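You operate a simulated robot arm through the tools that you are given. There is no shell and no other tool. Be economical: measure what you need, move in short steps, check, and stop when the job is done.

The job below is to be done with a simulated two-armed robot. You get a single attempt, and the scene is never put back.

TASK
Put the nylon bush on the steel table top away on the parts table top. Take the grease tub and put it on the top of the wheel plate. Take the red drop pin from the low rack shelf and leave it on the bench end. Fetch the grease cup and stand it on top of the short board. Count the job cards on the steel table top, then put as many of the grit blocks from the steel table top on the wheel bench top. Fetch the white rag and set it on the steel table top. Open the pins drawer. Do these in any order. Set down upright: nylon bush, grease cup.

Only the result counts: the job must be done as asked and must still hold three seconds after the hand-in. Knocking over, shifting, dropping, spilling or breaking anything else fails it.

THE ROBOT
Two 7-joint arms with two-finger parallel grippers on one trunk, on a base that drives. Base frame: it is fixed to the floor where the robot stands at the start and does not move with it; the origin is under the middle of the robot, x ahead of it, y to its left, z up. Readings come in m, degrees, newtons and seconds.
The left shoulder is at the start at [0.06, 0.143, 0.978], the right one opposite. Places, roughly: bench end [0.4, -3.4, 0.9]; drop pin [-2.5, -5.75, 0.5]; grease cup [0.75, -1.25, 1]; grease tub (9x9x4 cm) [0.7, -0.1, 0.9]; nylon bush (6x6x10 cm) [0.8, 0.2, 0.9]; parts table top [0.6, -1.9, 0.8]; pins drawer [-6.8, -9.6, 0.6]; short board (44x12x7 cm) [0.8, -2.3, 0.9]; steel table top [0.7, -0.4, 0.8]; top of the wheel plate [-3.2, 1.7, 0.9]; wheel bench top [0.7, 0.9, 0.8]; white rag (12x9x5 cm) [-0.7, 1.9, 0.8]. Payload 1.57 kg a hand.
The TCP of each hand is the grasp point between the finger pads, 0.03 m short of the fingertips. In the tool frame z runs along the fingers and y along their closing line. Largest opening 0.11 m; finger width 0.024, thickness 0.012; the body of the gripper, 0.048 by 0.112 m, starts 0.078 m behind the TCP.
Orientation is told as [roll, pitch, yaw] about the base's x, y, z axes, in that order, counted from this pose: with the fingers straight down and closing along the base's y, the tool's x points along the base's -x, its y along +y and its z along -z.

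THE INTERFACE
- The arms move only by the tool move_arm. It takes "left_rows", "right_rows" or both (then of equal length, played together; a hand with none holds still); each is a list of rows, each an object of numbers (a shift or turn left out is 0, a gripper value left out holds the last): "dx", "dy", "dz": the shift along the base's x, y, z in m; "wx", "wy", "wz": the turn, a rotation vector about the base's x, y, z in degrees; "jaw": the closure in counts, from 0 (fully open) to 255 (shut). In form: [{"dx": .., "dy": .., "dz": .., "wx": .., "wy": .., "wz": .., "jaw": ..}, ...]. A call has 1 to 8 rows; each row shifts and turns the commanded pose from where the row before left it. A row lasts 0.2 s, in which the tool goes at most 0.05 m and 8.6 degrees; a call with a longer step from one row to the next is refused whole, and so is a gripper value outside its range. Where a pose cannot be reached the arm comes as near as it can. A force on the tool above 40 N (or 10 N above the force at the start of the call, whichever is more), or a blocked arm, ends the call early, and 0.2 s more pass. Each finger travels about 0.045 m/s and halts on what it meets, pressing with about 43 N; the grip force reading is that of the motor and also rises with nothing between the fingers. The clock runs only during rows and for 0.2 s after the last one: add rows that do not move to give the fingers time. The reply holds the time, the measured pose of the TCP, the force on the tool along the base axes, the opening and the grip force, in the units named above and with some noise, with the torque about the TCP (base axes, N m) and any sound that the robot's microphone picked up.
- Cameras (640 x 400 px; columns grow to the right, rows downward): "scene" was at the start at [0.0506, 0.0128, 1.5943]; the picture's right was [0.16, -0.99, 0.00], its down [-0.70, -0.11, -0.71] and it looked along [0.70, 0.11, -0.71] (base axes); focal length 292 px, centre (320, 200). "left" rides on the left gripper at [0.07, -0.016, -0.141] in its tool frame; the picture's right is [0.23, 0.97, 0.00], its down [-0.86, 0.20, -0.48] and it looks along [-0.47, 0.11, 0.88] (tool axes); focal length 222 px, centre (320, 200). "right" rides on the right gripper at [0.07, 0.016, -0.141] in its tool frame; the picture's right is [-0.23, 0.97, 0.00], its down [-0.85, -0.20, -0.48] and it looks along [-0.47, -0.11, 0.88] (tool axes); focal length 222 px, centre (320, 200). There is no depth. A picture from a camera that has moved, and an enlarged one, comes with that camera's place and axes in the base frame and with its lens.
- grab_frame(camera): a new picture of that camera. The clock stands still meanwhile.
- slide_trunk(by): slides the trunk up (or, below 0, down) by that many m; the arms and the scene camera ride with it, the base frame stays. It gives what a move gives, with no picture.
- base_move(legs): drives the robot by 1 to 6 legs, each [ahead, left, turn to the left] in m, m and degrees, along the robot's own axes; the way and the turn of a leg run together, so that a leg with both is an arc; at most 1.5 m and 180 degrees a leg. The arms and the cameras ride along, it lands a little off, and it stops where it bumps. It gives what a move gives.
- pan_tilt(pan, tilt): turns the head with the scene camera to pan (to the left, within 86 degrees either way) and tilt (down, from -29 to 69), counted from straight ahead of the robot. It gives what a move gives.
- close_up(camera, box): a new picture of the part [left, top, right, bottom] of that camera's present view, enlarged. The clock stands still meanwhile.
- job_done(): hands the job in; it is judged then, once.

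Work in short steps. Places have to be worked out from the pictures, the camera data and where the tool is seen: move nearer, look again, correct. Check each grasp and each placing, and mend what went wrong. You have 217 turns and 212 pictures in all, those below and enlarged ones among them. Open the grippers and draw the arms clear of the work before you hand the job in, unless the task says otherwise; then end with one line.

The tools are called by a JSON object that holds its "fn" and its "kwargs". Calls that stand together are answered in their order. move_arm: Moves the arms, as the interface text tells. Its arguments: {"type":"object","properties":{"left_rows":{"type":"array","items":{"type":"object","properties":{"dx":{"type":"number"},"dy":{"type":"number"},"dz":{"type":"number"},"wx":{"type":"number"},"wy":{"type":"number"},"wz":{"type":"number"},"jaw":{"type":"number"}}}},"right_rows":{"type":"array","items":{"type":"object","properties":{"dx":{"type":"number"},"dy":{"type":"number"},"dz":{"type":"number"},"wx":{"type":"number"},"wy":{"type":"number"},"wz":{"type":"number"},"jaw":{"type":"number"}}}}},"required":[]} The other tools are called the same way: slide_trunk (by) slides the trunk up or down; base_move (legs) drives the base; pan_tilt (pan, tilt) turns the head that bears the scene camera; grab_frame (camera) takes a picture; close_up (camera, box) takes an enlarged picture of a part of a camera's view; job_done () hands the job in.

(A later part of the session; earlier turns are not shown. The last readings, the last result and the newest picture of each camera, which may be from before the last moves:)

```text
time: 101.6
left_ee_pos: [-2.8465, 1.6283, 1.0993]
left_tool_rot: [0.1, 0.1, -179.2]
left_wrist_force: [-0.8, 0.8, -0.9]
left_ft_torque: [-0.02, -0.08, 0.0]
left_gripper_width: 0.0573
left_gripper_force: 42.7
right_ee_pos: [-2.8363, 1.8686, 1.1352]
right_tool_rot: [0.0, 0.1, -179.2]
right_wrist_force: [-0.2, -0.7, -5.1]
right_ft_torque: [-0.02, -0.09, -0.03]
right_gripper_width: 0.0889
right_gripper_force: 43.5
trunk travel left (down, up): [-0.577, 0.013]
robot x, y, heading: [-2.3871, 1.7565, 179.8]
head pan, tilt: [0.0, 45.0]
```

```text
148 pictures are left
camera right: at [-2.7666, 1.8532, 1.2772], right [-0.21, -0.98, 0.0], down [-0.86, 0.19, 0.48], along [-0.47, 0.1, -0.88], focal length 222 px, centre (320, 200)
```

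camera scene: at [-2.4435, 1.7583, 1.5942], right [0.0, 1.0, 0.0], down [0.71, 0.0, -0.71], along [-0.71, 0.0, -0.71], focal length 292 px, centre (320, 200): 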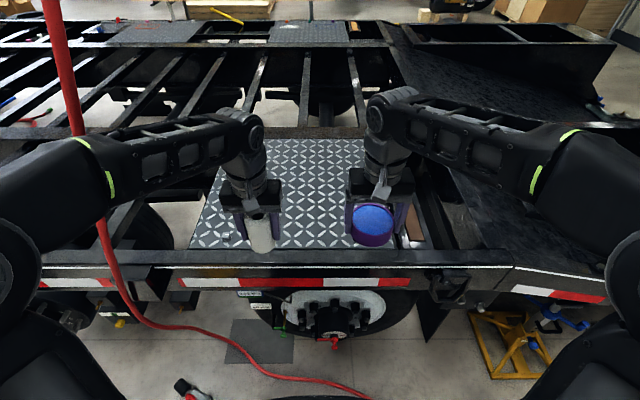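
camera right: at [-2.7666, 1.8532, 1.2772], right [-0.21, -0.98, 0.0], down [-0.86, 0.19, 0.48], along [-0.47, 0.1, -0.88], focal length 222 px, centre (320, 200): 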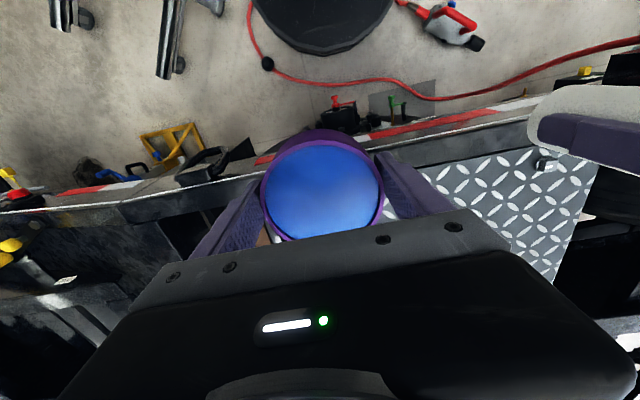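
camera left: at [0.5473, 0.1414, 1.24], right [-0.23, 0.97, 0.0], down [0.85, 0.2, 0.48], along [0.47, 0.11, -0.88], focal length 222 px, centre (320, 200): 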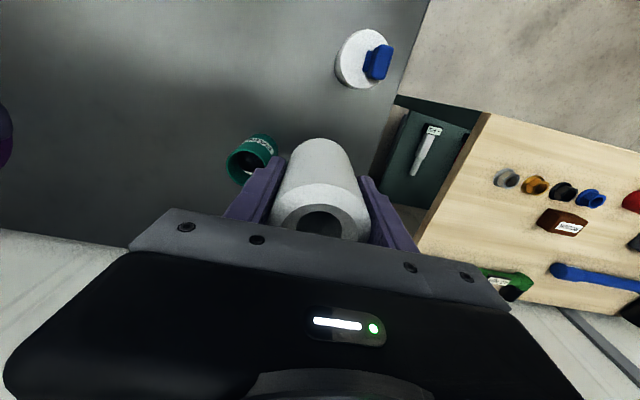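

Plate front edge is at x≈-2.945. I need a little more reach; moving 6 cm further.

{"fn": "base_move", "kwargs": {"legs": [[0.065, -0.02, 0]]}}

{"fn": "move_arm", "kwargs": {"right_rows": [{"dx": -0.03, "dy": -0.01, "dz": -0.02}, {"dx": -0.03, "dy": -0.02, "dz": -0.02}, {"dx": -0.03, "dy": -0.02, "dz": -0.02}, {"dx": -0.03, "dy": -0.01, "dz": -0.02}, {"dx": -0.02, "dz": -0.02}, {}]}}

{"fn": "grab_frame", "kwargs": {"camera": "scene"}}

{"fn": "grab_frame", "kwargs": {"camera": "right"}}

```text
time: 102.6
left_ee_pos: [-2.9129, 1.6506, 1.0981]
left_tool_rot: [0.1, 0.1, -179.4]
left_wrist_force: [-0.1, -0.6, -1.1]
left_ft_torque: [-0.02, -0.06, -0.01]
left_gripper_width: 0.0571
left_gripper_force: 43.2
right_ee_pos: [-2.9025, 1.8907, 1.1354]
right_tool_rot: [-0.1, 0.1, -179.3]
right_wrist_force: [-0.3, 0.9, -5.5]
right_ft_torque: [0.02, -0.05, 0.02]
right_gripper_width: 0.0889
right_gripper_force: 43.0
trunk travel left (down, up): [-0.577, 0.013]
robot x, y, heading: [-2.4574, 1.7783, 179.9]
head pan, tilt: [0.0, 45.0]
```

```text
time: 104.0
left_ee_pos: [-2.9112, 1.65, 1.0995]
left_tool_rot: [0.1, -0.2, -179.3]
left_wrist_force: [0.4, 0.4, -2.4]
left_ft_torque: [0.0, -0.02, 0.0]
left_gripper_width: 0.0571
left_gripper_force: 43.1
right_ee_pos: [-3.0397, 1.8298, 1.0369]
right_tool_rot: [0.0, 0.0, -179.4]
right_wrist_force: [-0.2, -0.2, -3.9]
right_ft_torque: [0.03, -0.01, -0.01]
right_gripper_width: 0.0893
right_gripper_force: 43.4
trunk travel left (down, up): [-0.577, 0.013]
robot x, y, heading: [-2.4594, 1.7795, 179.7]
head pan, tilt: [0.0, 45.0]
```

```text
147 pictures are left
camera scene: at [-2.5071, 1.7789, 1.5943], right [0.0, 1.0, 0.0], down [0.71, 0.0, -0.71], along [-0.71, 0.0, -0.71], focal length 292 px, centre (320, 200)
```

scene: 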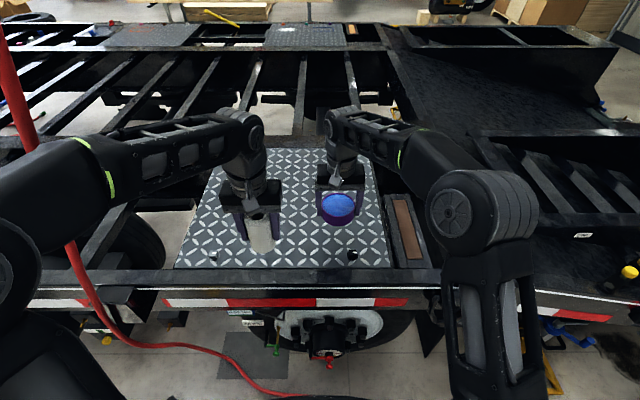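

```text
146 pictures are left
camera right: at [-2.9696, 1.8145, 1.1781], right [-0.22, -0.98, 0.0], down [-0.86, 0.19, 0.48], along [-0.47, 0.1, -0.88], focal length 222 px, centre (320, 200)
```

right: 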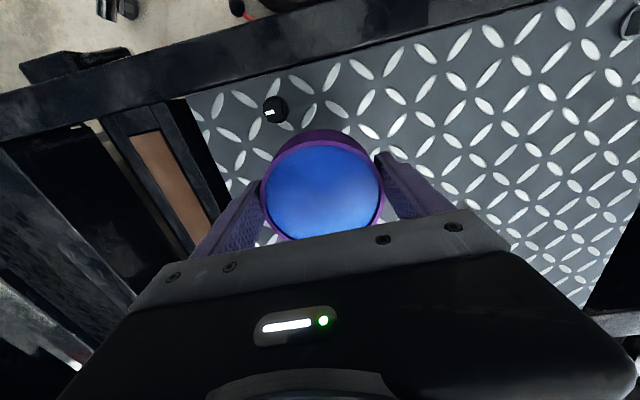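

A bolt stands at (-2.987,1.869); I'll put the tub at about (-3.05,1.79). Shifting, moving the left hand aside, and lowering.

{"fn": "move_arm", "kwargs": {"right_rows": [{"dx": -0.01, "dy": -0.02}, {"dy": -0.02, "dz": -0.02}, {"dz": -0.025}, {"dz": -0.02}, {}], "left_rows": [{"dx": 0.03, "dy": -0.02}, {"dx": 0.03, "dy": -0.02}, {}, {}, {}]}}

{"fn": "grab_frame", "kwargs": {"camera": "right"}}

```text
time: 105.2
left_ee_pos: [-2.8497, 1.6097, 1.0999]
left_tool_rot: [0.1, 0.0, -179.3]
left_wrist_force: [0.2, 1.0, -1.1]
left_ft_torque: [0.0, -0.03, -0.03]
left_gripper_width: 0.0572
left_gripper_force: 42.9
right_ee_pos: [-3.0508, 1.7915, 0.9719]
right_tool_rot: [-0.1, 0.1, -179.4]
right_wrist_force: [-0.4, 0.1, -5.1]
right_ft_torque: [0.0, -0.05, -0.03]
right_gripper_width: 0.0891
right_gripper_force: 43.2
trunk travel left (down, up): [-0.577, 0.013]
robot x, y, heading: [-2.4555, 1.7765, 179.8]
head pan, tilt: [0.0, 45.0]
```

```text
145 pictures are left
camera right: at [-2.9803, 1.7762, 1.1135], right [-0.22, -0.98, 0.0], down [-0.86, 0.19, 0.48], along [-0.47, 0.1, -0.88], focal length 222 px, centre (320, 200)
```

right: 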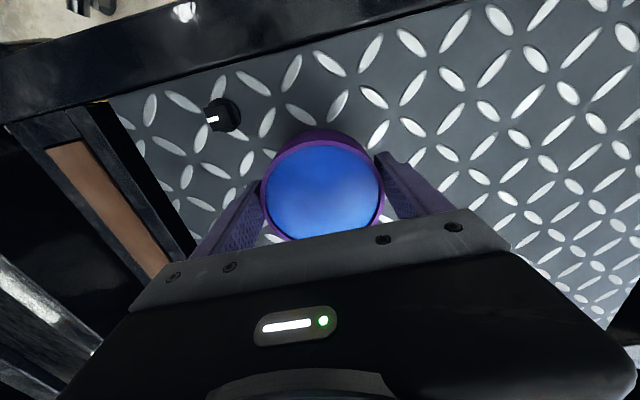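

Well inside the plate, bolt clear. Lowering in small steps until the force rises.

{"fn": "move_arm", "kwargs": {"right_rows": [{"dz": -0.01}, {"dz": -0.006}, {"dz": -0.005}, {"dz": -0.005}, {}]}}

```text
time: 106.4
left_ee_pos: [-2.8501, 1.6101, 1.099]
left_tool_rot: [0.1, -0.1, -179.5]
left_wrist_force: [0.9, 0.0, -1.5]
left_ft_torque: [0.05, 0.0, 0.0]
left_gripper_width: 0.0571
left_gripper_force: 42.8
right_ee_pos: [-3.0502, 1.7894, 0.9454]
right_tool_rot: [-0.1, 0.0, -179.4]
right_wrist_force: [0.2, -0.4, -4.1]
right_ft_torque: [0.0, -0.02, 0.01]
right_gripper_width: 0.089
right_gripper_force: 42.9
trunk travel left (down, up): [-0.577, 0.013]
robot x, y, heading: [-2.4553, 1.7766, 179.9]
head pan, tilt: [0.0, 45.0]
```

No contact yet; continuing.

{"fn": "move_arm", "kwargs": {"right_rows": [{"dz": -0.005}, {"dz": -0.005}, {"dz": -0.005}, {}]}}

{"fn": "grab_frame", "kwargs": {"camera": "right"}}

```text
time: 107.4
left_ee_pos: [-2.8493, 1.6098, 1.0991]
left_tool_rot: [0.1, 0.0, -179.3]
left_wrist_force: [0.2, 0.3, -1.5]
left_ft_torque: [-0.03, -0.01, -0.01]
left_gripper_width: 0.0572
left_gripper_force: 42.5
right_ee_pos: [-3.0518, 1.7892, 0.9299]
right_tool_rot: [0.0, 0.0, -179.4]
right_wrist_force: [0.5, 0.1, -4.4]
right_ft_torque: [-0.03, -0.06, -0.01]
right_gripper_width: 0.0894
right_gripper_force: 42.7
trunk travel left (down, up): [-0.577, 0.013]
robot x, y, heading: [-2.4587, 1.7797, 179.8]
head pan, tilt: [0.0, 45.0]
```

```text
144 pictures are left
camera right: at [-2.9804, 1.7741, 1.071], right [-0.22, -0.98, 0.0], down [-0.86, 0.19, 0.48], along [-0.47, 0.1, -0.88], focal length 222 px, centre (320, 200)
```

right: 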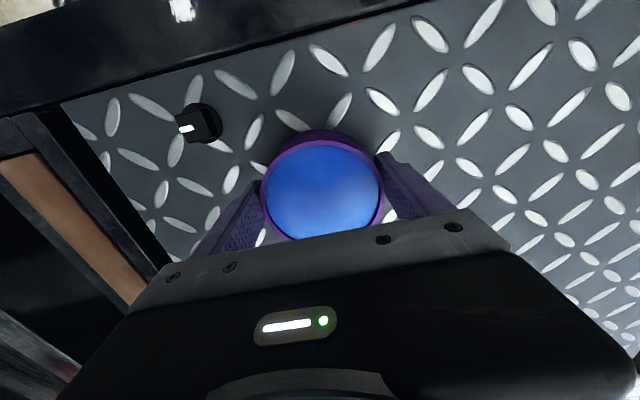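

Plate seems ≈0.87–0.88, so contact expected near TCP 0.915. Continuing down.

{"fn": "move_arm", "kwargs": {"right_rows": [{"dz": -0.005}, {"dz": -0.005}, {"dz": -0.004}, {}]}}

```text
time: 108.4
left_ee_pos: [-2.848, 1.61, 1.0984]
left_tool_rot: [0.0, -0.1, -179.3]
left_wrist_force: [-0.1, 0.0, 0.1]
left_ft_torque: [-0.01, 0.0, 0.02]
left_gripper_width: 0.0573
left_gripper_force: 43.4
right_ee_pos: [-3.051, 1.79, 0.9184]
right_tool_rot: [0.0, -0.1, -179.4]
right_wrist_force: [-0.2, 1.1, 18.3]
right_ft_torque: [0.45, -0.78, 0.03]
right_gripper_width: 0.0892
right_gripper_force: 42.8
trunk travel left (down, up): [-0.577, 0.013]
robot x, y, heading: [-2.4565, 1.7762, 179.8]
head pan, tilt: [0.0, 45.0]
```

Contact at 0.918. Easing, opening, and rising.

{"fn": "move_arm", "kwargs": {"right_rows": [{"dz": 0.002}, {"jaw": 0}, {}, {}, {}, {"dz": 0.02}, {"dz": 0.04}, {"dz": 0.04}]}}

{"fn": "grab_frame", "kwargs": {"camera": "right"}}

```text
time: 110.2
left_ee_pos: [-2.8494, 1.6105, 1.0992]
left_tool_rot: [0.1, -0.2, -179.5]
left_wrist_force: [-0.8, 0.5, -1.5]
left_ft_torque: [0.0, -0.02, -0.01]
left_gripper_width: 0.0572
left_gripper_force: 43.4
right_ee_pos: [-3.0494, 1.7896, 1.0201]
right_tool_rot: [0.0, 0.0, -179.5]
right_wrist_force: [-0.5, -0.4, 0.3]
right_ft_torque: [-0.02, 0.01, 0.04]
right_gripper_width: 0.1103
right_gripper_force: 0.0
trunk travel left (down, up): [-0.577, 0.013]
robot x, y, heading: [-2.454, 1.7797, 179.8]
head pan, tilt: [0.0, 45.0]
```

```text
143 pictures are left
camera right: at [-2.9797, 1.7746, 1.1614], right [-0.22, -0.98, 0.0], down [-0.86, 0.19, 0.48], along [-0.47, 0.1, -0.88], focal length 222 px, centre (320, 200)
```

right: 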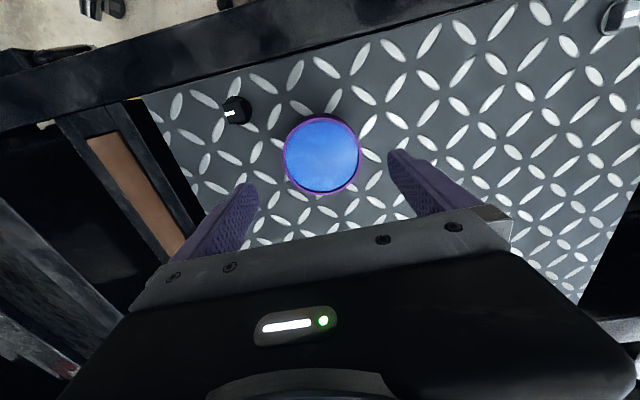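

Tub stands on the plate. Raising, retracting, backing out and turning round toward the rag's table.

{"fn": "move_arm", "kwargs": {"right_rows": [{"dx": 0.03, "dz": 0.035}, {"dx": 0.03, "dz": 0.035}, {"dx": 0.045, "dz": 0.01}, {"dx": 0.045, "dz": 0.01}, {"dx": 0.04}, {}]}}

{"fn": "base_move", "kwargs": {"legs": [[-0.8, 0.02, 0], [0, 0, 180]]}}

{"fn": "grab_frame", "kwargs": {"camera": "scene"}}

```text
time: 111.6
left_ee_pos: [-2.8507, 1.6105, 1.099]
left_tool_rot: [0.2, -0.1, -179.4]
left_wrist_force: [-0.4, -0.4, -1.6]
left_ft_torque: [-0.01, -0.05, 0.01]
left_gripper_width: 0.0573
left_gripper_force: 43.1
right_ee_pos: [-2.8624, 1.79, 1.1047]
right_tool_rot: [-0.1, 0.0, -179.4]
right_wrist_force: [-0.3, -1.5, -0.5]
right_ft_torque: [0.01, -0.01, -0.02]
right_gripper_width: 0.1102
right_gripper_force: 0.0
trunk travel left (down, up): [-0.577, 0.013]
robot x, y, heading: [-2.4564, 1.7764, 179.7]
head pan, tilt: [0.0, 45.0]
```

```text
time: 123.2
left_ee_pos: [-1.2865, 1.9101, 1.099]
left_tool_rot: [0.1, -0.1, -0.3]
left_wrist_force: [0.8, -0.9, -1.5]
left_ft_torque: [-0.03, 0.01, 0.02]
left_gripper_width: 0.057
left_gripper_force: 42.8
right_ee_pos: [-1.2765, 1.7284, 1.1048]
right_tool_rot: [0.0, -0.1, -0.2]
right_wrist_force: [0.0, 0.0, 0.1]
right_ft_torque: [0.0, 0.0, -0.02]
right_gripper_width: 0.11
right_gripper_force: 0.1
trunk travel left (down, up): [-0.577, 0.013]
robot x, y, heading: [-1.6805, 1.7447, -0.8]
head pan, tilt: [0.0, 45.0]
```

```text
142 pictures are left
camera scene: at [-1.6309, 1.7453, 1.5943], right [-0.02, -1.0, 0.0], down [-0.71, 0.01, -0.71], along [0.71, -0.01, -0.71], focal length 292 px, centre (320, 200)
```

scene: 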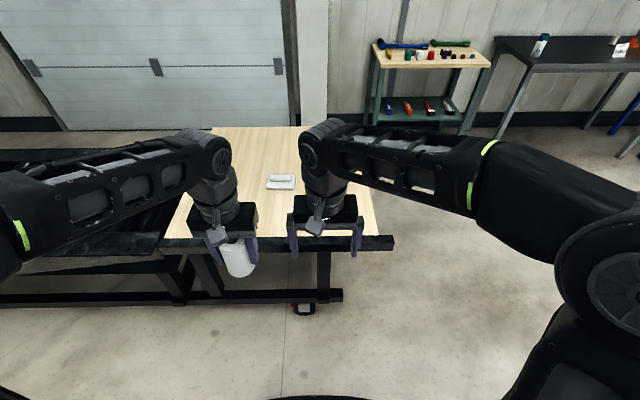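

Rag at ≈(-0.76,1.88) on the trolley board. Lifting the left hand and driving to put the right hand near it.

{"fn": "move_arm", "kwargs": {"left_rows": [{"dz": 0.03}, {"dz": 0.02}, {}]}}

{"fn": "base_move", "kwargs": {"legs": [[0.28, 0.24, 0.8]]}}

{"fn": "grab_frame", "kwargs": {"camera": "scene"}}

{"fn": "grab_frame", "kwargs": {"camera": "right"}}

```text
time: 124.0
left_ee_pos: [-1.2859, 1.9076, 1.1509]
left_tool_rot: [0.1, -0.1, -0.3]
left_wrist_force: [-0.1, -1.0, -1.3]
left_ft_torque: [-0.02, 0.03, 0.03]
left_gripper_width: 0.0571
left_gripper_force: 42.7
right_ee_pos: [-1.275, 1.7297, 1.1051]
right_tool_rot: [0.0, 0.0, -0.3]
right_wrist_force: [0.2, 0.1, -0.8]
right_ft_torque: [0.0, -0.03, 0.01]
right_gripper_width: 0.11
right_gripper_force: 0.1
trunk travel left (down, up): [-0.577, 0.013]
robot x, y, heading: [-1.6813, 1.7454, -1.3]
head pan, tilt: [0.0, 45.0]
```

```text
time: 126.3
left_ee_pos: [-1.0033, 2.1465, 1.15]
left_tool_rot: [0.1, 0.0, 0.5]
left_wrist_force: [0.6, -0.3, -1.1]
left_ft_torque: [-0.05, 0.04, 0.0]
left_gripper_width: 0.0572
left_gripper_force: 43.0
right_ee_pos: [-0.9908, 1.9671, 1.1055]
right_tool_rot: [0.0, 0.0, 0.5]
right_wrist_force: [0.6, 0.5, 0.5]
right_ft_torque: [0.05, -0.02, -0.01]
right_gripper_width: 0.1098
right_gripper_force: 0.0
trunk travel left (down, up): [-0.577, 0.013]
robot x, y, heading: [-1.3996, 1.9773, -0.3]
head pan, tilt: [0.0, 45.0]
```

```text
141 pictures are left
camera scene: at [-1.3447, 1.9784, 1.5943], right [-0.01, -1.0, 0.0], down [-0.71, 0.0, -0.71], along [0.71, 0.0, -0.71], focal length 292 px, centre (320, 200)
```

scene: 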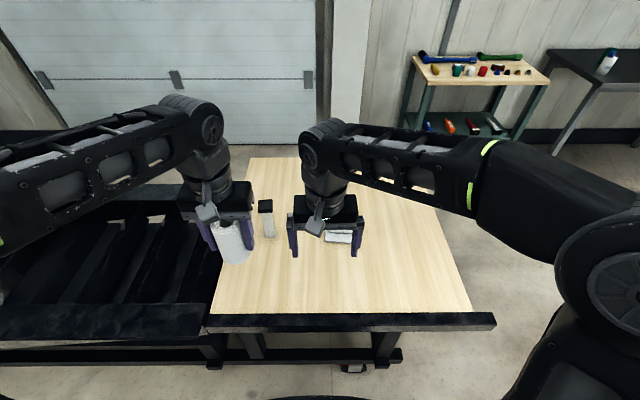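

```text
140 pictures are left
camera right: at [-1.0598, 1.9828, 1.2468], right [0.22, 0.98, 0.0], down [0.86, -0.19, 0.48], along [0.47, -0.11, -0.88], focal length 222 px, centre (320, 200)
```

right: 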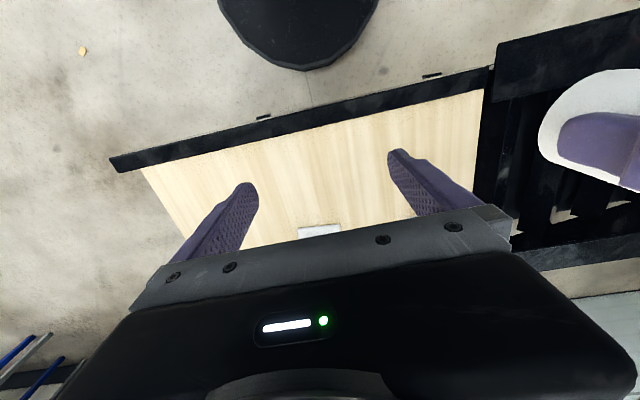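

Rag centre ≈(-0.73,1.91). Moving the right hand toward it for a clear look.

{"fn": "move_arm", "kwargs": {"right_rows": [{"dx": 0.045, "dy": -0.015, "dz": -0.01}, {"dx": 0.045, "dy": -0.015, "dz": -0.01}, {"dx": 0.045, "dy": -0.015, "dz": -0.01}, {"dx": 0.04, "dy": -0.01, "dz": -0.02}, {}]}}

{"fn": "grab_frame", "kwargs": {"camera": "right"}}

```text
time: 127.5
left_ee_pos: [-1.0051, 2.1452, 1.1502]
left_tool_rot: [0.1, 0.0, 0.5]
left_wrist_force: [0.6, 0.3, -1.5]
left_ft_torque: [0.0, -0.02, -0.02]
left_gripper_width: 0.0572
left_gripper_force: 42.8
right_ee_pos: [-0.8112, 1.9096, 1.0552]
right_tool_rot: [0.1, -0.1, 0.5]
right_wrist_force: [-0.3, -0.7, 0.0]
right_ft_torque: [0.02, -0.01, -0.01]
right_gripper_width: 0.1096
right_gripper_force: 0.0
trunk travel left (down, up): [-0.577, 0.013]
robot x, y, heading: [-1.3969, 1.9804, -0.1]
head pan, tilt: [0.0, 45.0]
```

```text
139 pictures are left
camera right: at [-0.8811, 1.9272, 1.1976], right [0.22, 0.98, 0.0], down [0.86, -0.19, 0.48], along [0.47, -0.1, -0.88], focal length 222 px, centre (320, 200)
```

right: 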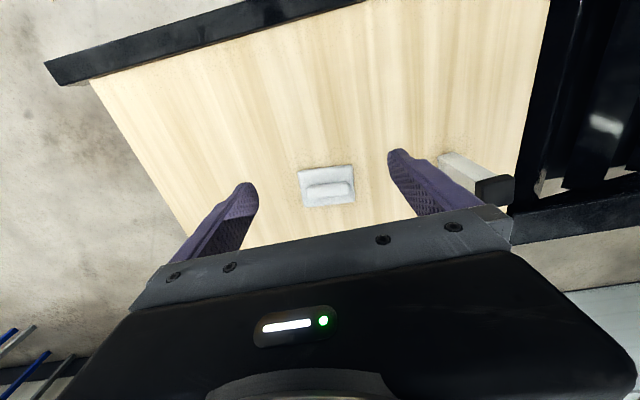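

The rag is a folded pad (12 cm along y, 9 along x) at ≈(-0.706,1.904). I'll turn the right hand 90° so it closes along x.

{"fn": "move_arm", "kwargs": {"right_rows": [{"wz": 8.2, "dx": 0.01}, {"wz": 8.2, "dx": 0.01}, {"wz": 8.2, "dx": 0.01}, {"wz": 8.2, "dx": 0.01}, {"wz": 8.2, "dx": 0.01}, {"wz": 8.2, "dx": 0.01}, {"wz": 8.2, "dx": 0.01}, {"wz": 8.2, "dx": 0.01}]}}

{"fn": "move_arm", "kwargs": {"right_rows": [{"wz": 8.0, "dx": 0.01}, {"wz": 8.0, "dx": 0.01}, {"wz": 8.0, "dx": 0.005}, {"dz": -0.02, "dy": -0.003}, {"dz": -0.02, "dy": -0.003}, {}]}}

{"fn": "grab_frame", "kwargs": {"camera": "right"}}

```text
time: 129.3
left_ee_pos: [-1.0041, 2.1454, 1.1498]
left_tool_rot: [0.2, 0.0, 0.6]
left_wrist_force: [0.0, 0.2, -1.7]
left_ft_torque: [-0.02, -0.02, 0.0]
left_gripper_width: 0.057
left_gripper_force: 42.7
right_ee_pos: [-0.7666, 1.911, 1.0529]
right_tool_rot: [0.0, -0.1, 38.6]
right_wrist_force: [0.3, 0.3, 0.3]
right_ft_torque: [-0.01, 0.0, -0.01]
right_gripper_width: 0.11
right_gripper_force: 0.0
right hand out of reach, approached as far as the arm can: row 5, 6, 7, 8
trunk travel left (down, up): [-0.577, 0.013]
robot x, y, heading: [-1.3965, 1.9755, -0.4]
head pan, tilt: [0.0, 45.0]
```

```text
time: 130.7
left_ee_pos: [-1.003, 2.1458, 1.1498]
left_tool_rot: [0.0, 0.0, 0.4]
left_wrist_force: [-1.1, 0.5, -1.4]
left_ft_torque: [-0.01, 0.0, 0.05]
left_gripper_width: 0.0571
left_gripper_force: 42.5
right_ee_pos: [-0.7688, 1.9031, 1.0261]
right_tool_rot: [0.1, -0.2, 46.7]
right_wrist_force: [1.1, 0.4, 0.0]
right_ft_torque: [0.05, 0.0, 0.02]
right_gripper_width: 0.1098
right_gripper_force: 0.1
right hand out of reach, approached as far as the arm can: row 1, 2, 3
trunk travel left (down, up): [-0.577, 0.013]
robot x, y, heading: [-1.3975, 1.9786, -0.3]
head pan, tilt: [0.0, 45.0]
```

```text
138 pictures are left
camera right: at [-0.8281, 1.8628, 1.1673], right [-0.55, 0.83, 0.0], down [0.73, 0.49, 0.48], along [0.4, 0.27, -0.88], focal length 222 px, centre (320, 200)
```

right: 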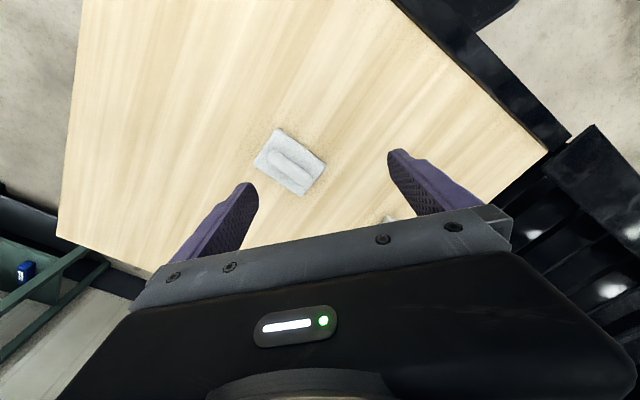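

That was beyond reach at this height. Better: approach from the -y side facing +y, where the default hand closes along x. Retracting the right hand and undoing the turn first.

{"fn": "move_arm", "kwargs": {"right_rows": [{"wz": -8.0, "dx": -0.03}, {"wz": -8.0, "dx": -0.03}, {"wz": -8.0, "dx": -0.03, "dz": 0.02}, {"wz": -8.0, "dx": -0.03, "dz": 0.03}, {"wz": -8.0, "dx": -0.03, "dz": 0.03}, {}]}}

```text
time: 132.1
left_ee_pos: [-1.0054, 2.1451, 1.15]
left_tool_rot: [0.0, 0.0, 0.5]
left_wrist_force: [0.0, -0.7, -2.3]
left_ft_torque: [0.01, 0.02, 0.02]
left_gripper_width: 0.0573
left_gripper_force: 43.2
right_ee_pos: [-0.9163, 1.9044, 1.107]
right_tool_rot: [-0.2, -0.1, 6.5]
right_wrist_force: [-0.1, 0.4, -0.3]
right_ft_torque: [0.03, 0.01, 0.01]
right_gripper_width: 0.1099
right_gripper_force: 0.0
trunk travel left (down, up): [-0.577, 0.013]
robot x, y, heading: [-1.3942, 1.9783, -0.5]
head pan, tilt: [0.0, 45.0]
```

Now drive around to the -y side, heading +y.

{"fn": "move_arm", "kwargs": {"right_rows": [{"wz": -7.0, "dx": -0.04}, {"dx": -0.03}, {}]}}

{"fn": "base_move", "kwargs": {"legs": [[-0.3, 0, 0], [0, -1.15, 0], [0, 0, 90.3], [0, -0.87, 0], [0.2, 0, 0]]}}

{"fn": "grab_frame", "kwargs": {"camera": "scene"}}

```text
time: 132.9
left_ee_pos: [-1.0038, 2.145, 1.1496]
left_tool_rot: [0.2, 0.0, 0.6]
left_wrist_force: [1.2, -0.6, -1.4]
left_ft_torque: [0.03, -0.01, 0.0]
left_gripper_width: 0.0572
left_gripper_force: 42.5
right_ee_pos: [-0.9862, 1.9026, 1.1045]
right_tool_rot: [-0.1, 0.0, -0.4]
right_wrist_force: [-0.4, -0.5, 0.2]
right_ft_torque: [0.03, 0.0, 0.02]
right_gripper_width: 0.1101
right_gripper_force: 0.2
trunk travel left (down, up): [-0.577, 0.013]
robot x, y, heading: [-1.3987, 1.9748, -0.4]
head pan, tilt: [0.0, 45.0]
```

```text
time: 149.4
left_ee_pos: [-0.98, 1.4354, 1.1499]
left_tool_rot: [0.1, 0.0, 89.0]
left_wrist_force: [0.5, 1.1, -1.6]
left_ft_torque: [-0.02, -0.02, -0.03]
left_gripper_width: 0.0569
left_gripper_force: 43.0
right_ee_pos: [-0.7369, 1.448, 1.1032]
right_tool_rot: [0.0, 0.0, 88.2]
right_wrist_force: [-1.2, 0.6, 0.8]
right_ft_torque: [-0.04, -0.01, 0.01]
right_gripper_width: 0.11
right_gripper_force: 0.1
trunk travel left (down, up): [-0.577, 0.013]
robot x, y, heading: [-0.8243, 1.0347, 88.3]
head pan, tilt: [0.0, 45.0]
```

```text
137 pictures are left
camera scene: at [-0.8203, 1.09, 1.5943], right [1.0, -0.03, 0.0], down [-0.02, -0.71, -0.71], along [0.02, 0.71, -0.71], focal length 292 px, centre (320, 200)
```

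scene: 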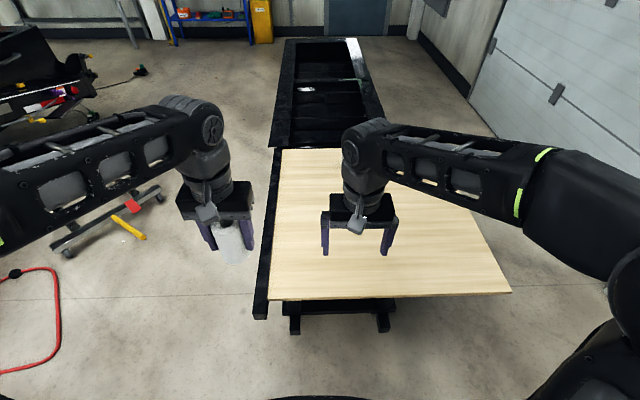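

Moving ahead 0.24 m and looking with the wrist camera.

{"fn": "base_move", "kwargs": {"legs": [[0.23, -0.0, 1.5]]}}

{"fn": "grab_frame", "kwargs": {"camera": "right"}}

{"fn": "grab_frame", "kwargs": {"camera": "scene"}}

```text
time: 151.2
left_ee_pos: [-0.9858, 1.6697, 1.1494]
left_tool_rot: [0.1, 0.1, 90.5]
left_wrist_force: [0.3, 0.9, -1.7]
left_ft_torque: [-0.03, 0.05, 0.01]
left_gripper_width: 0.0573
left_gripper_force: 42.4
right_ee_pos: [-0.7428, 1.687, 1.1037]
right_tool_rot: [0.0, 0.0, 89.9]
right_wrist_force: [0.2, 0.5, 0.6]
right_ft_torque: [-0.03, 0.02, 0.01]
right_gripper_width: 0.1099
right_gripper_force: 0.2
trunk travel left (down, up): [-0.577, 0.013]
robot x, y, heading: [-0.8194, 1.2749, 89.6]
head pan, tilt: [0.0, 45.0]
```

```text
136 pictures are left
camera right: at [-0.7593, 1.6181, 1.2453], right [-0.97, 0.23, 0.0], down [0.2, 0.85, 0.48], along [0.11, 0.47, -0.88], focal length 222 px, centre (320, 200)
```

right: 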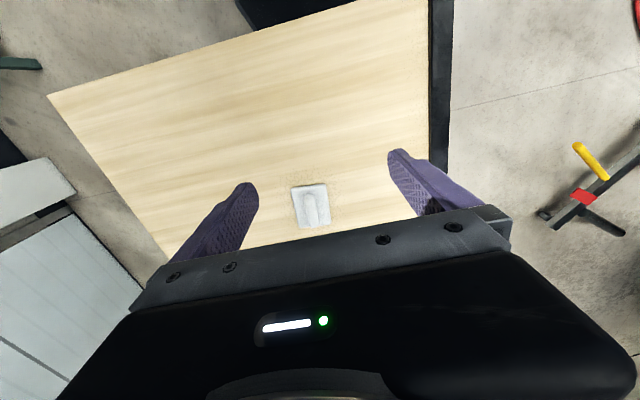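

```text
135 pictures are left
camera scene: at [-0.8175, 1.3279, 1.5943], right [1.0, -0.01, 0.0], down [0.0, -0.71, -0.71], along [0.0, 0.71, -0.71], focal length 292 px, centre (320, 200)
```

scene: 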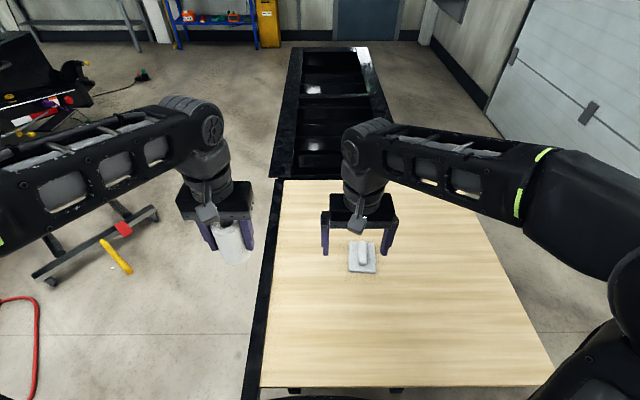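

Rag at ≈(-0.68,1.865). Moving over it at z≈1.0.

{"fn": "move_arm", "kwargs": {"right_rows": [{"dx": 0.016, "dy": 0.042, "dz": -0.01}, {"dx": 0.016, "dy": 0.042, "dz": -0.02}, {"dx": 0.016, "dy": 0.042, "dz": -0.02}, {"dx": 0.015, "dy": 0.04, "dz": -0.025}, {"dy": 0.01, "dz": -0.035}, {}]}}

{"fn": "grab_frame", "kwargs": {"camera": "right"}}

```text
time: 152.6
left_ee_pos: [-0.9844, 1.6682, 1.1506]
left_tool_rot: [0.1, 0.0, 90.7]
left_wrist_force: [-0.7, 0.1, -1.7]
left_ft_torque: [0.0, 0.02, 0.0]
left_gripper_width: 0.0571
left_gripper_force: 43.0
right_ee_pos: [-0.6793, 1.8589, 0.9945]
right_tool_rot: [0.1, -0.1, 89.8]
right_wrist_force: [-0.1, -0.4, 0.4]
right_ft_torque: [0.02, 0.01, -0.01]
right_gripper_width: 0.1097
right_gripper_force: 0.0
trunk travel left (down, up): [-0.577, 0.013]
robot x, y, heading: [-0.816, 1.2721, 89.9]
head pan, tilt: [0.0, 45.0]
```

```text
134 pictures are left
camera right: at [-0.6957, 1.7896, 1.1355], right [-0.97, 0.23, 0.0], down [0.2, 0.85, 0.48], along [0.11, 0.47, -0.88], focal length 222 px, centre (320, 200)
```

right: 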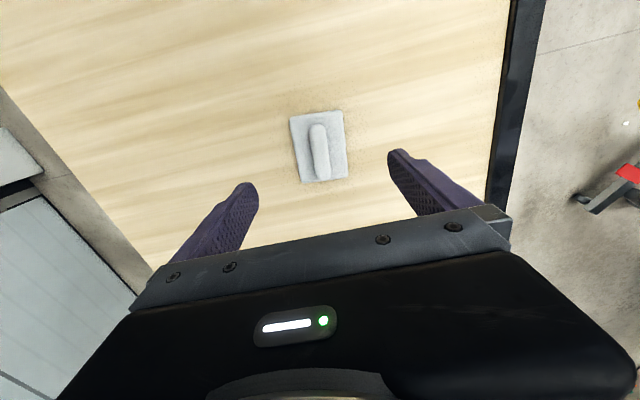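

Rag is turned about -7°, centre ≈(-0.672,1.88). Correcting and lowering to look again.

{"fn": "move_arm", "kwargs": {"right_rows": [{"dx": 0.004, "dy": 0.01, "dz": -0.03, "wz": -3.5}, {"dx": 0.003, "dy": 0.01, "dz": -0.03, "wz": -3.5}, {"dz": -0.01}, {}]}}

{"fn": "grab_frame", "kwargs": {"camera": "right"}}

```text
time: 153.6
left_ee_pos: [-0.9853, 1.6679, 1.15]
left_tool_rot: [0.2, 0.0, 90.5]
left_wrist_force: [-0.3, 0.9, -1.5]
left_ft_torque: [-0.01, 0.01, 0.04]
left_gripper_width: 0.0571
left_gripper_force: 43.2
right_ee_pos: [-0.6727, 1.882, 0.9238]
right_tool_rot: [0.0, -0.1, 82.8]
right_wrist_force: [0.5, -0.5, 0.2]
right_ft_torque: [0.0, 0.02, 0.02]
right_gripper_width: 0.1103
right_gripper_force: 0.1
trunk travel left (down, up): [-0.577, 0.013]
robot x, y, heading: [-0.8201, 1.2756, 89.7]
head pan, tilt: [0.0, 45.0]
```

```text
133 pictures are left
camera right: at [-0.6977, 1.815, 1.0663], right [-0.94, 0.35, 0.0], down [0.31, 0.82, 0.48], along [0.17, 0.45, -0.88], focal length 222 px, centre (320, 200)
```

right: 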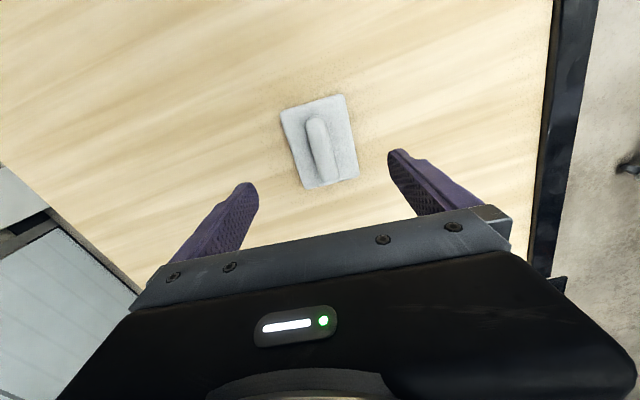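

Hand is aligned; the rag's base top is ≈0.79. Lowering in stages.

{"fn": "move_arm", "kwargs": {"right_rows": [{"dy": -0.003, "dz": -0.03}, {"dz": -0.03}, {"dz": -0.03}, {"dz": -0.01}, {}]}}

{"fn": "grab_frame", "kwargs": {"camera": "right"}}

```text
time: 154.8
left_ee_pos: [-0.985, 1.6675, 1.1498]
left_tool_rot: [0.1, 0.0, 90.5]
left_wrist_force: [0.2, 0.4, -1.1]
left_ft_torque: [-0.01, 0.0, 0.04]
left_gripper_width: 0.057
left_gripper_force: 43.1
right_ee_pos: [-0.6735, 1.8789, 0.823]
right_tool_rot: [0.1, -0.2, 82.9]
right_wrist_force: [-0.1, -0.1, 0.0]
right_ft_torque: [0.0, -0.02, -0.02]
right_gripper_width: 0.1102
right_gripper_force: 0.0
trunk travel left (down, up): [-0.577, 0.013]
robot x, y, heading: [-0.8172, 1.2735, 89.4]
head pan, tilt: [0.0, 45.0]
```

```text
132 pictures are left
camera right: at [-0.6985, 1.8124, 0.9651], right [-0.94, 0.35, 0.0], down [0.3, 0.82, 0.48], along [0.17, 0.45, -0.88], focal length 222 px, centre (320, 200)
```

right: 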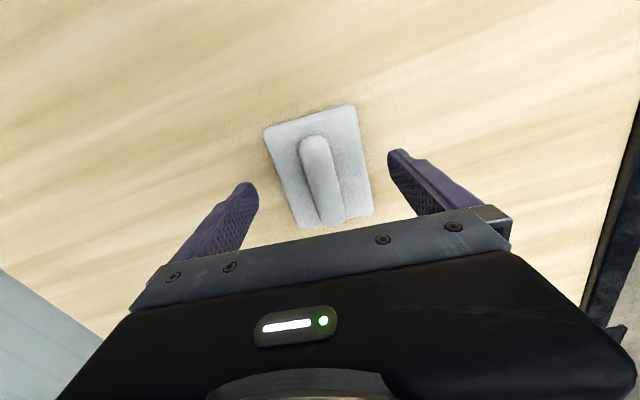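

Lowering further in small steps.

{"fn": "move_arm", "kwargs": {"right_rows": [{"dz": -0.012}, {"dz": -0.012}, {"dz": -0.01}, {}]}}

{"fn": "grab_frame", "kwargs": {"camera": "right"}}

```text
time: 155.8
left_ee_pos: [-0.9861, 1.6694, 1.1497]
left_tool_rot: [0.0, -0.2, 90.5]
left_wrist_force: [0.3, 0.6, -1.9]
left_ft_torque: [0.01, 0.01, 0.0]
left_gripper_width: 0.057
left_gripper_force: 43.3
right_ee_pos: [-0.6732, 1.8793, 0.79]
right_tool_rot: [0.0, -0.1, 82.8]
right_wrist_force: [0.2, 0.1, 0.6]
right_ft_torque: [-0.01, 0.02, -0.04]
right_gripper_width: 0.1099
right_gripper_force: 0.0
trunk travel left (down, up): [-0.577, 0.013]
robot x, y, heading: [-0.8166, 1.2738, 89.7]
head pan, tilt: [0.0, 45.0]
```

```text
131 pictures are left
camera right: at [-0.698, 1.8123, 0.9318], right [-0.94, 0.35, 0.0], down [0.3, 0.82, 0.48], along [0.17, 0.45, -0.88], focal length 222 px, centre (320, 200)
```

right: 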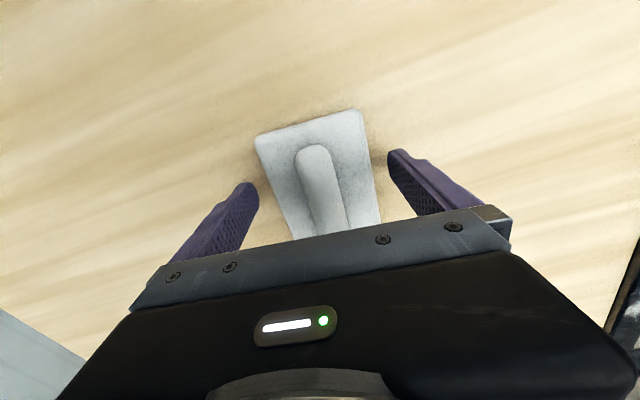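

Nearly there; shift 3 mm toward +x and lower 1.5 cm.

{"fn": "move_arm", "kwargs": {"right_rows": [{"dx": 0.003, "dz": -0.008}, {"dz": -0.007}, {}]}}

{"fn": "grab_frame", "kwargs": {"camera": "right"}}

```text
time: 156.6
left_ee_pos: [-0.9849, 1.6679, 1.1491]
left_tool_rot: [0.1, 0.0, 90.5]
left_wrist_force: [-1.2, 0.5, -1.9]
left_ft_torque: [-0.03, 0.01, 0.04]
left_gripper_width: 0.0569
left_gripper_force: 42.8
right_ee_pos: [-0.6702, 1.8786, 0.7745]
right_tool_rot: [-0.1, -0.2, 82.8]
right_wrist_force: [-0.4, -1.1, -0.1]
right_ft_torque: [0.02, -0.01, -0.03]
right_gripper_width: 0.11
right_gripper_force: 0.0
trunk travel left (down, up): [-0.577, 0.013]
robot x, y, heading: [-0.8183, 1.2749, 89.6]
head pan, tilt: [0.0, 45.0]
```

```text
130 pictures are left
camera right: at [-0.6941, 1.8117, 0.9166], right [-0.94, 0.35, 0.0], down [0.3, 0.82, 0.48], along [0.17, 0.45, -0.88], focal length 222 px, centre (320, 200)
```

right: 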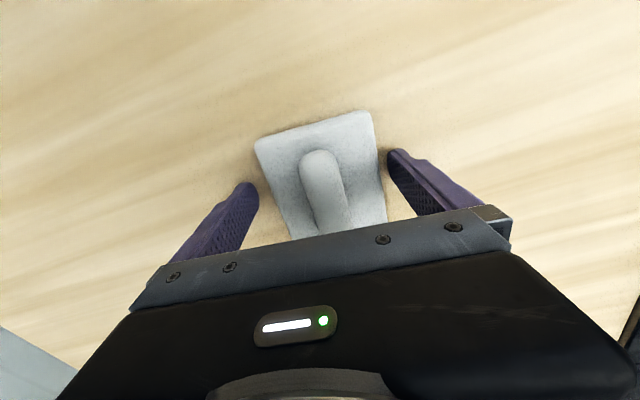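

Feeling for the board with a few more mm.

{"fn": "move_arm", "kwargs": {"right_rows": [{"dx": -0.001, "dz": -0.004}, {"dz": -0.004}, {}]}}

{"fn": "grab_frame", "kwargs": {"camera": "right"}}

```text
time: 157.4
left_ee_pos: [-0.9857, 1.6663, 1.1493]
left_tool_rot: [0.1, -0.1, 90.6]
left_wrist_force: [0.2, -0.2, -0.7]
left_ft_torque: [-0.02, 0.02, 0.03]
left_gripper_width: 0.0569
left_gripper_force: 42.9
right_ee_pos: [-0.6715, 1.8794, 0.7697]
right_tool_rot: [0.0, -0.2, 82.8]
right_wrist_force: [1.3, -1.8, 11.5]
right_ft_torque: [-0.18, 0.08, 0.04]
right_gripper_width: 0.1099
right_gripper_force: 0.0
trunk travel left (down, up): [-0.577, 0.013]
robot x, y, heading: [-0.818, 1.2727, 89.9]
head pan, tilt: [0.0, 45.0]
```

```text
129 pictures are left
camera right: at [-0.6965, 1.8119, 0.9115], right [-0.94, 0.35, 0.0], down [0.31, 0.82, 0.48], along [0.17, 0.45, -0.88], focal length 222 px, centre (320, 200)
```

right: 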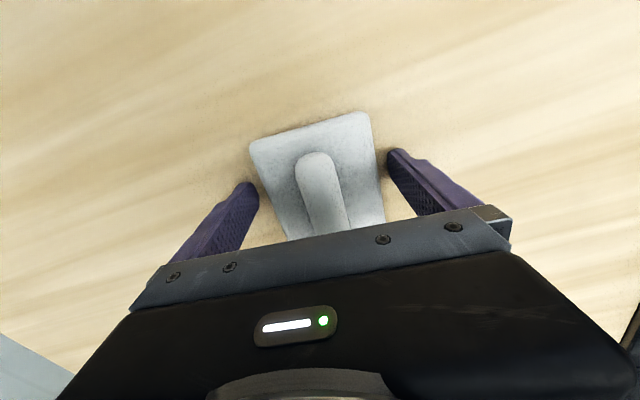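

Fingertips touch the board (z≈0.74). Rising 2 mm and closing, then lifting.

{"fn": "move_arm", "kwargs": {"right_rows": [{"dz": 0.004}, {"jaw": 255}, {}, {}, {}, {}]}}

{"fn": "move_arm", "kwargs": {"right_rows": [{"dz": 0.02}, {"dz": 0.04}, {"dz": 0.04}, {"dz": 0.04}, {"dy": -0.02, "dz": 0.04}, {"dy": -0.02, "dz": 0.04}, {}]}}

{"fn": "grab_frame", "kwargs": {"camera": "right"}}

```text
time: 158.8
left_ee_pos: [-0.9866, 1.6677, 1.1494]
left_tool_rot: [0.0, 0.0, 90.5]
left_wrist_force: [-0.6, 0.3, -1.2]
left_ft_torque: [-0.01, 0.04, -0.01]
left_gripper_width: 0.0569
left_gripper_force: 43.6
right_ee_pos: [-0.6721, 1.8797, 0.7731]
right_tool_rot: [0.0, -0.1, 82.7]
right_wrist_force: [-0.3, 0.3, 0.3]
right_ft_torque: [-0.01, 0.01, 0.01]
right_gripper_width: 0.0896
right_gripper_force: 42.9
trunk travel left (down, up): [-0.577, 0.013]
robot x, y, heading: [-0.8155, 1.2767, 89.8]
head pan, tilt: [0.0, 45.0]
```

```text
time: 160.4
left_ee_pos: [-0.9853, 1.6689, 1.1499]
left_tool_rot: [0.1, 0.0, 90.5]
left_wrist_force: [0.1, 0.9, -0.6]
left_ft_torque: [-0.05, -0.04, -0.03]
left_gripper_width: 0.0573
left_gripper_force: 43.3
right_ee_pos: [-0.6725, 1.8402, 0.9902]
right_tool_rot: [0.0, 0.0, 82.8]
right_wrist_force: [-0.5, -0.3, 0.2]
right_ft_torque: [-0.01, 0.04, 0.01]
right_gripper_width: 0.0893
right_gripper_force: 42.7
trunk travel left (down, up): [-0.577, 0.013]
robot x, y, heading: [-0.8191, 1.2727, 89.7]
head pan, tilt: [0.0, 45.0]
```

```text
128 pictures are left
camera right: at [-0.6964, 1.7745, 1.1308], right [-0.94, 0.35, 0.0], down [0.31, 0.82, 0.48], along [0.17, 0.45, -0.88], focal length 222 px, centre (320, 200)
```

right: 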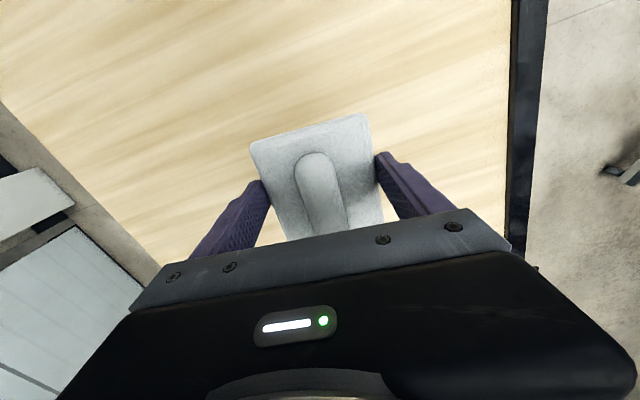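

Rag held. Raising it and driving back to the steel table's left part.

{"fn": "move_arm", "kwargs": {"right_rows": [{"dy": -0.03, "dz": 0.035}, {"dy": -0.03, "dz": 0.035}, {"dy": -0.04, "dz": 0.03}, {"dy": -0.04}, {"dy": -0.02}, {}]}}

{"fn": "base_move", "kwargs": {"legs": [[-0.95, 0, 0], [0, 0, -89.5], [0.8, 0, 0], [0, -0.27, 0]]}}

{"fn": "grab_frame", "kwargs": {"camera": "scene"}}

{"fn": "grab_frame", "kwargs": {"camera": "right"}}

```text
time: 161.8
left_ee_pos: [-0.9859, 1.6681, 1.1498]
left_tool_rot: [0.1, 0.0, 90.5]
left_wrist_force: [-0.2, 0.0, -1.4]
left_ft_torque: [0.0, 0.03, 0.01]
left_gripper_width: 0.0565
left_gripper_force: 43.3
right_ee_pos: [-0.6719, 1.6794, 1.0882]
right_tool_rot: [-0.1, -0.1, 82.9]
right_wrist_force: [0.4, 0.5, 0.1]
right_ft_torque: [-0.03, -0.02, 0.0]
right_gripper_width: 0.0895
right_gripper_force: 43.7
trunk travel left (down, up): [-0.577, 0.013]
robot x, y, heading: [-0.8196, 1.2729, 90.0]
head pan, tilt: [0.0, 45.0]
```

```text
time: 175.8
left_ee_pos: [0.3647, 0.2628, 1.1499]
left_tool_rot: [0.1, -0.1, 1.7]
left_wrist_force: [-0.1, -0.9, -1.2]
left_ft_torque: [0.06, 0.02, -0.02]
left_gripper_width: 0.057
left_gripper_force: 42.8
right_ee_pos: [0.3852, -0.0518, 1.0875]
right_tool_rot: [0.0, -0.1, -5.9]
right_wrist_force: [0.3, -0.1, -0.6]
right_ft_torque: [0.01, -0.01, 0.02]
right_gripper_width: 0.0888
right_gripper_force: 42.6
trunk travel left (down, up): [-0.577, 0.013]
robot x, y, heading: [-0.0253, 0.0876, 1.0]
head pan, tilt: [0.0, 45.0]
```

```text
127 pictures are left
camera scene: at [0.0279, 0.0862, 1.5943], right [0.02, -1.0, 0.0], down [-0.71, -0.01, -0.71], along [0.71, 0.01, -0.71], focal length 292 px, centre (320, 200)
```

scene: 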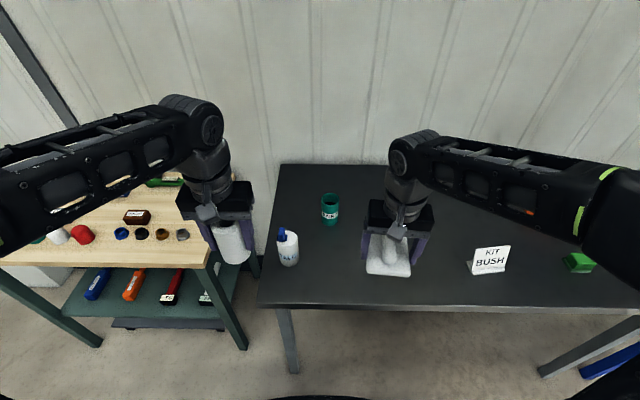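

```text
126 pictures are left
camera right: at [0.3169, -0.0273, 1.2305], right [0.33, 0.95, 0.0], down [0.83, -0.29, 0.48], along [0.45, -0.16, -0.88], focal length 222 px, centre (320, 200)
```

right: 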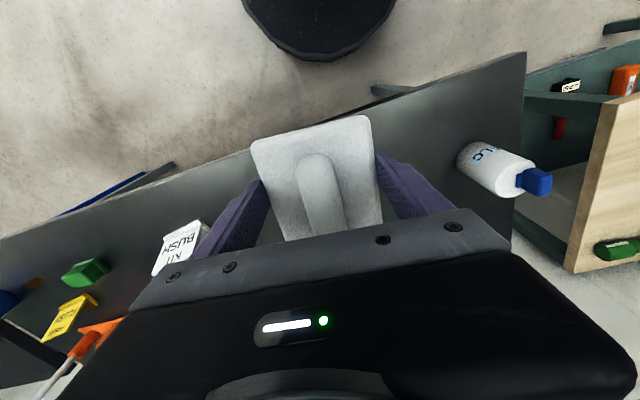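

Free spot ahead at (0.57,-0.12). Moving the rag there and lowering to just above the table.

{"fn": "move_arm", "kwargs": {"right_rows": [{"dx": 0.04, "dy": -0.015}, {"dx": 0.04, "dy": -0.015}, {"dx": 0.04, "dy": -0.015, "dz": -0.02}, {"dx": 0.035, "dy": -0.015, "dz": -0.03}, {"dx": 0.03, "dz": -0.035}, {"dz": -0.045}, {"dz": -0.04}, {}]}}

{"fn": "grab_frame", "kwargs": {"camera": "right"}}

```text
time: 177.6
left_ee_pos: [0.3647, 0.2635, 1.1491]
left_tool_rot: [0.1, 0.0, 1.8]
left_wrist_force: [-0.7, -0.1, -1.3]
left_ft_torque: [0.01, 0.01, 0.01]
left_gripper_width: 0.0565
left_gripper_force: 43.3
right_ee_pos: [0.5663, -0.1113, 0.9194]
right_tool_rot: [0.0, -0.1, -5.9]
right_wrist_force: [0.1, 0.1, -0.8]
right_ft_torque: [0.03, 0.02, 0.03]
right_gripper_width: 0.0887
right_gripper_force: 42.7
trunk travel left (down, up): [-0.577, 0.013]
robot x, y, heading: [-0.0239, 0.0877, 1.1]
head pan, tilt: [0.0, 45.0]
```

```text
125 pictures are left
camera right: at [0.4995, -0.0874, 1.061], right [0.33, 0.95, 0.0], down [0.83, -0.29, 0.48], along [0.45, -0.16, -0.88], focal length 222 px, centre (320, 200)
```

right: 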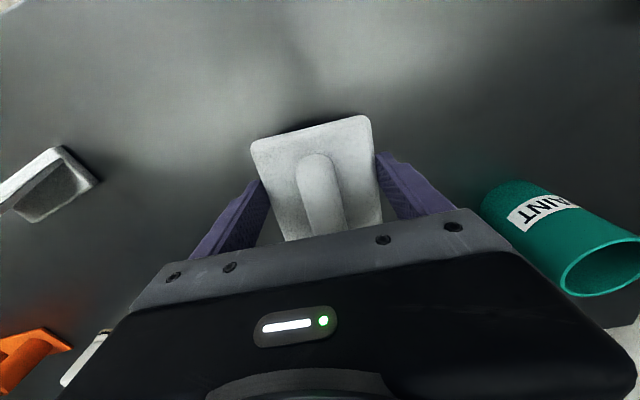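

Clear. Lowering to contact.

{"fn": "move_arm", "kwargs": {"right_rows": [{"dz": -0.02}, {"dz": -0.01}, {"dz": -0.006}, {"dz": -0.004}, {}]}}

```text
time: 178.8
left_ee_pos: [0.3633, 0.2635, 1.1498]
left_tool_rot: [0.0, 0.0, 1.7]
left_wrist_force: [-0.1, -0.2, -1.3]
left_ft_torque: [-0.03, 0.01, 0.03]
left_gripper_width: 0.0568
left_gripper_force: 42.9
right_ee_pos: [0.5703, -0.1109, 0.8811]
right_tool_rot: [0.0, -0.4, -5.9]
right_wrist_force: [0.8, -2.6, 22.3]
right_ft_torque: [-0.08, 0.88, 0.05]
right_gripper_width: 0.089
right_gripper_force: 42.8
trunk travel left (down, up): [-0.577, 0.013]
robot x, y, heading: [-0.0242, 0.0892, 0.9]
head pan, tilt: [0.0, 45.0]
```

Contact at 0.881. Opening and rising.

{"fn": "move_arm", "kwargs": {"right_rows": [{"dz": 0.002}, {"jaw": 0}, {}, {}, {}, {"dz": 0.03}, {"dz": 0.045}, {"dz": 0.045}]}}

{"fn": "grab_frame", "kwargs": {"camera": "right"}}

```text
time: 180.6
left_ee_pos: [0.3635, 0.2631, 1.1505]
left_tool_rot: [0.0, 0.0, 1.8]
left_wrist_force: [0.7, -0.8, -0.8]
left_ft_torque: [0.01, -0.02, 0.0]
left_gripper_width: 0.0568
left_gripper_force: 43.0
right_ee_pos: [0.572, -0.11, 1.0039]
right_tool_rot: [0.1, -0.1, -5.8]
right_wrist_force: [1.0, 0.7, 0.3]
right_ft_torque: [0.04, -0.02, -0.01]
right_gripper_width: 0.1101
right_gripper_force: 0.0
trunk travel left (down, up): [-0.577, 0.013]
robot x, y, heading: [-0.0231, 0.086, 1.2]
head pan, tilt: [0.0, 45.0]
```

```text
124 pictures are left
camera right: at [0.5038, -0.0867, 1.1454], right [0.33, 0.95, 0.0], down [0.83, -0.29, 0.48], along [0.45, -0.16, -0.88], focal length 222 px, centre (320, 200)
```

right: 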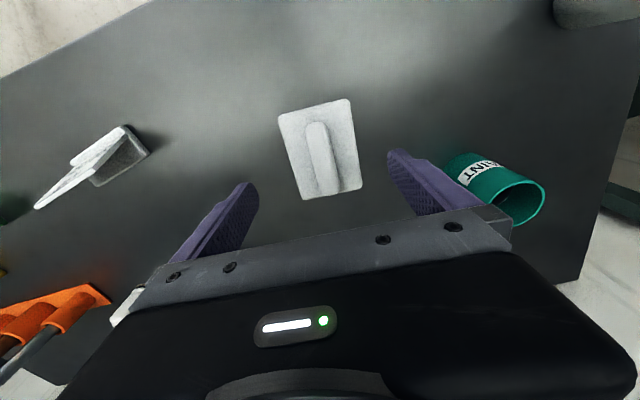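

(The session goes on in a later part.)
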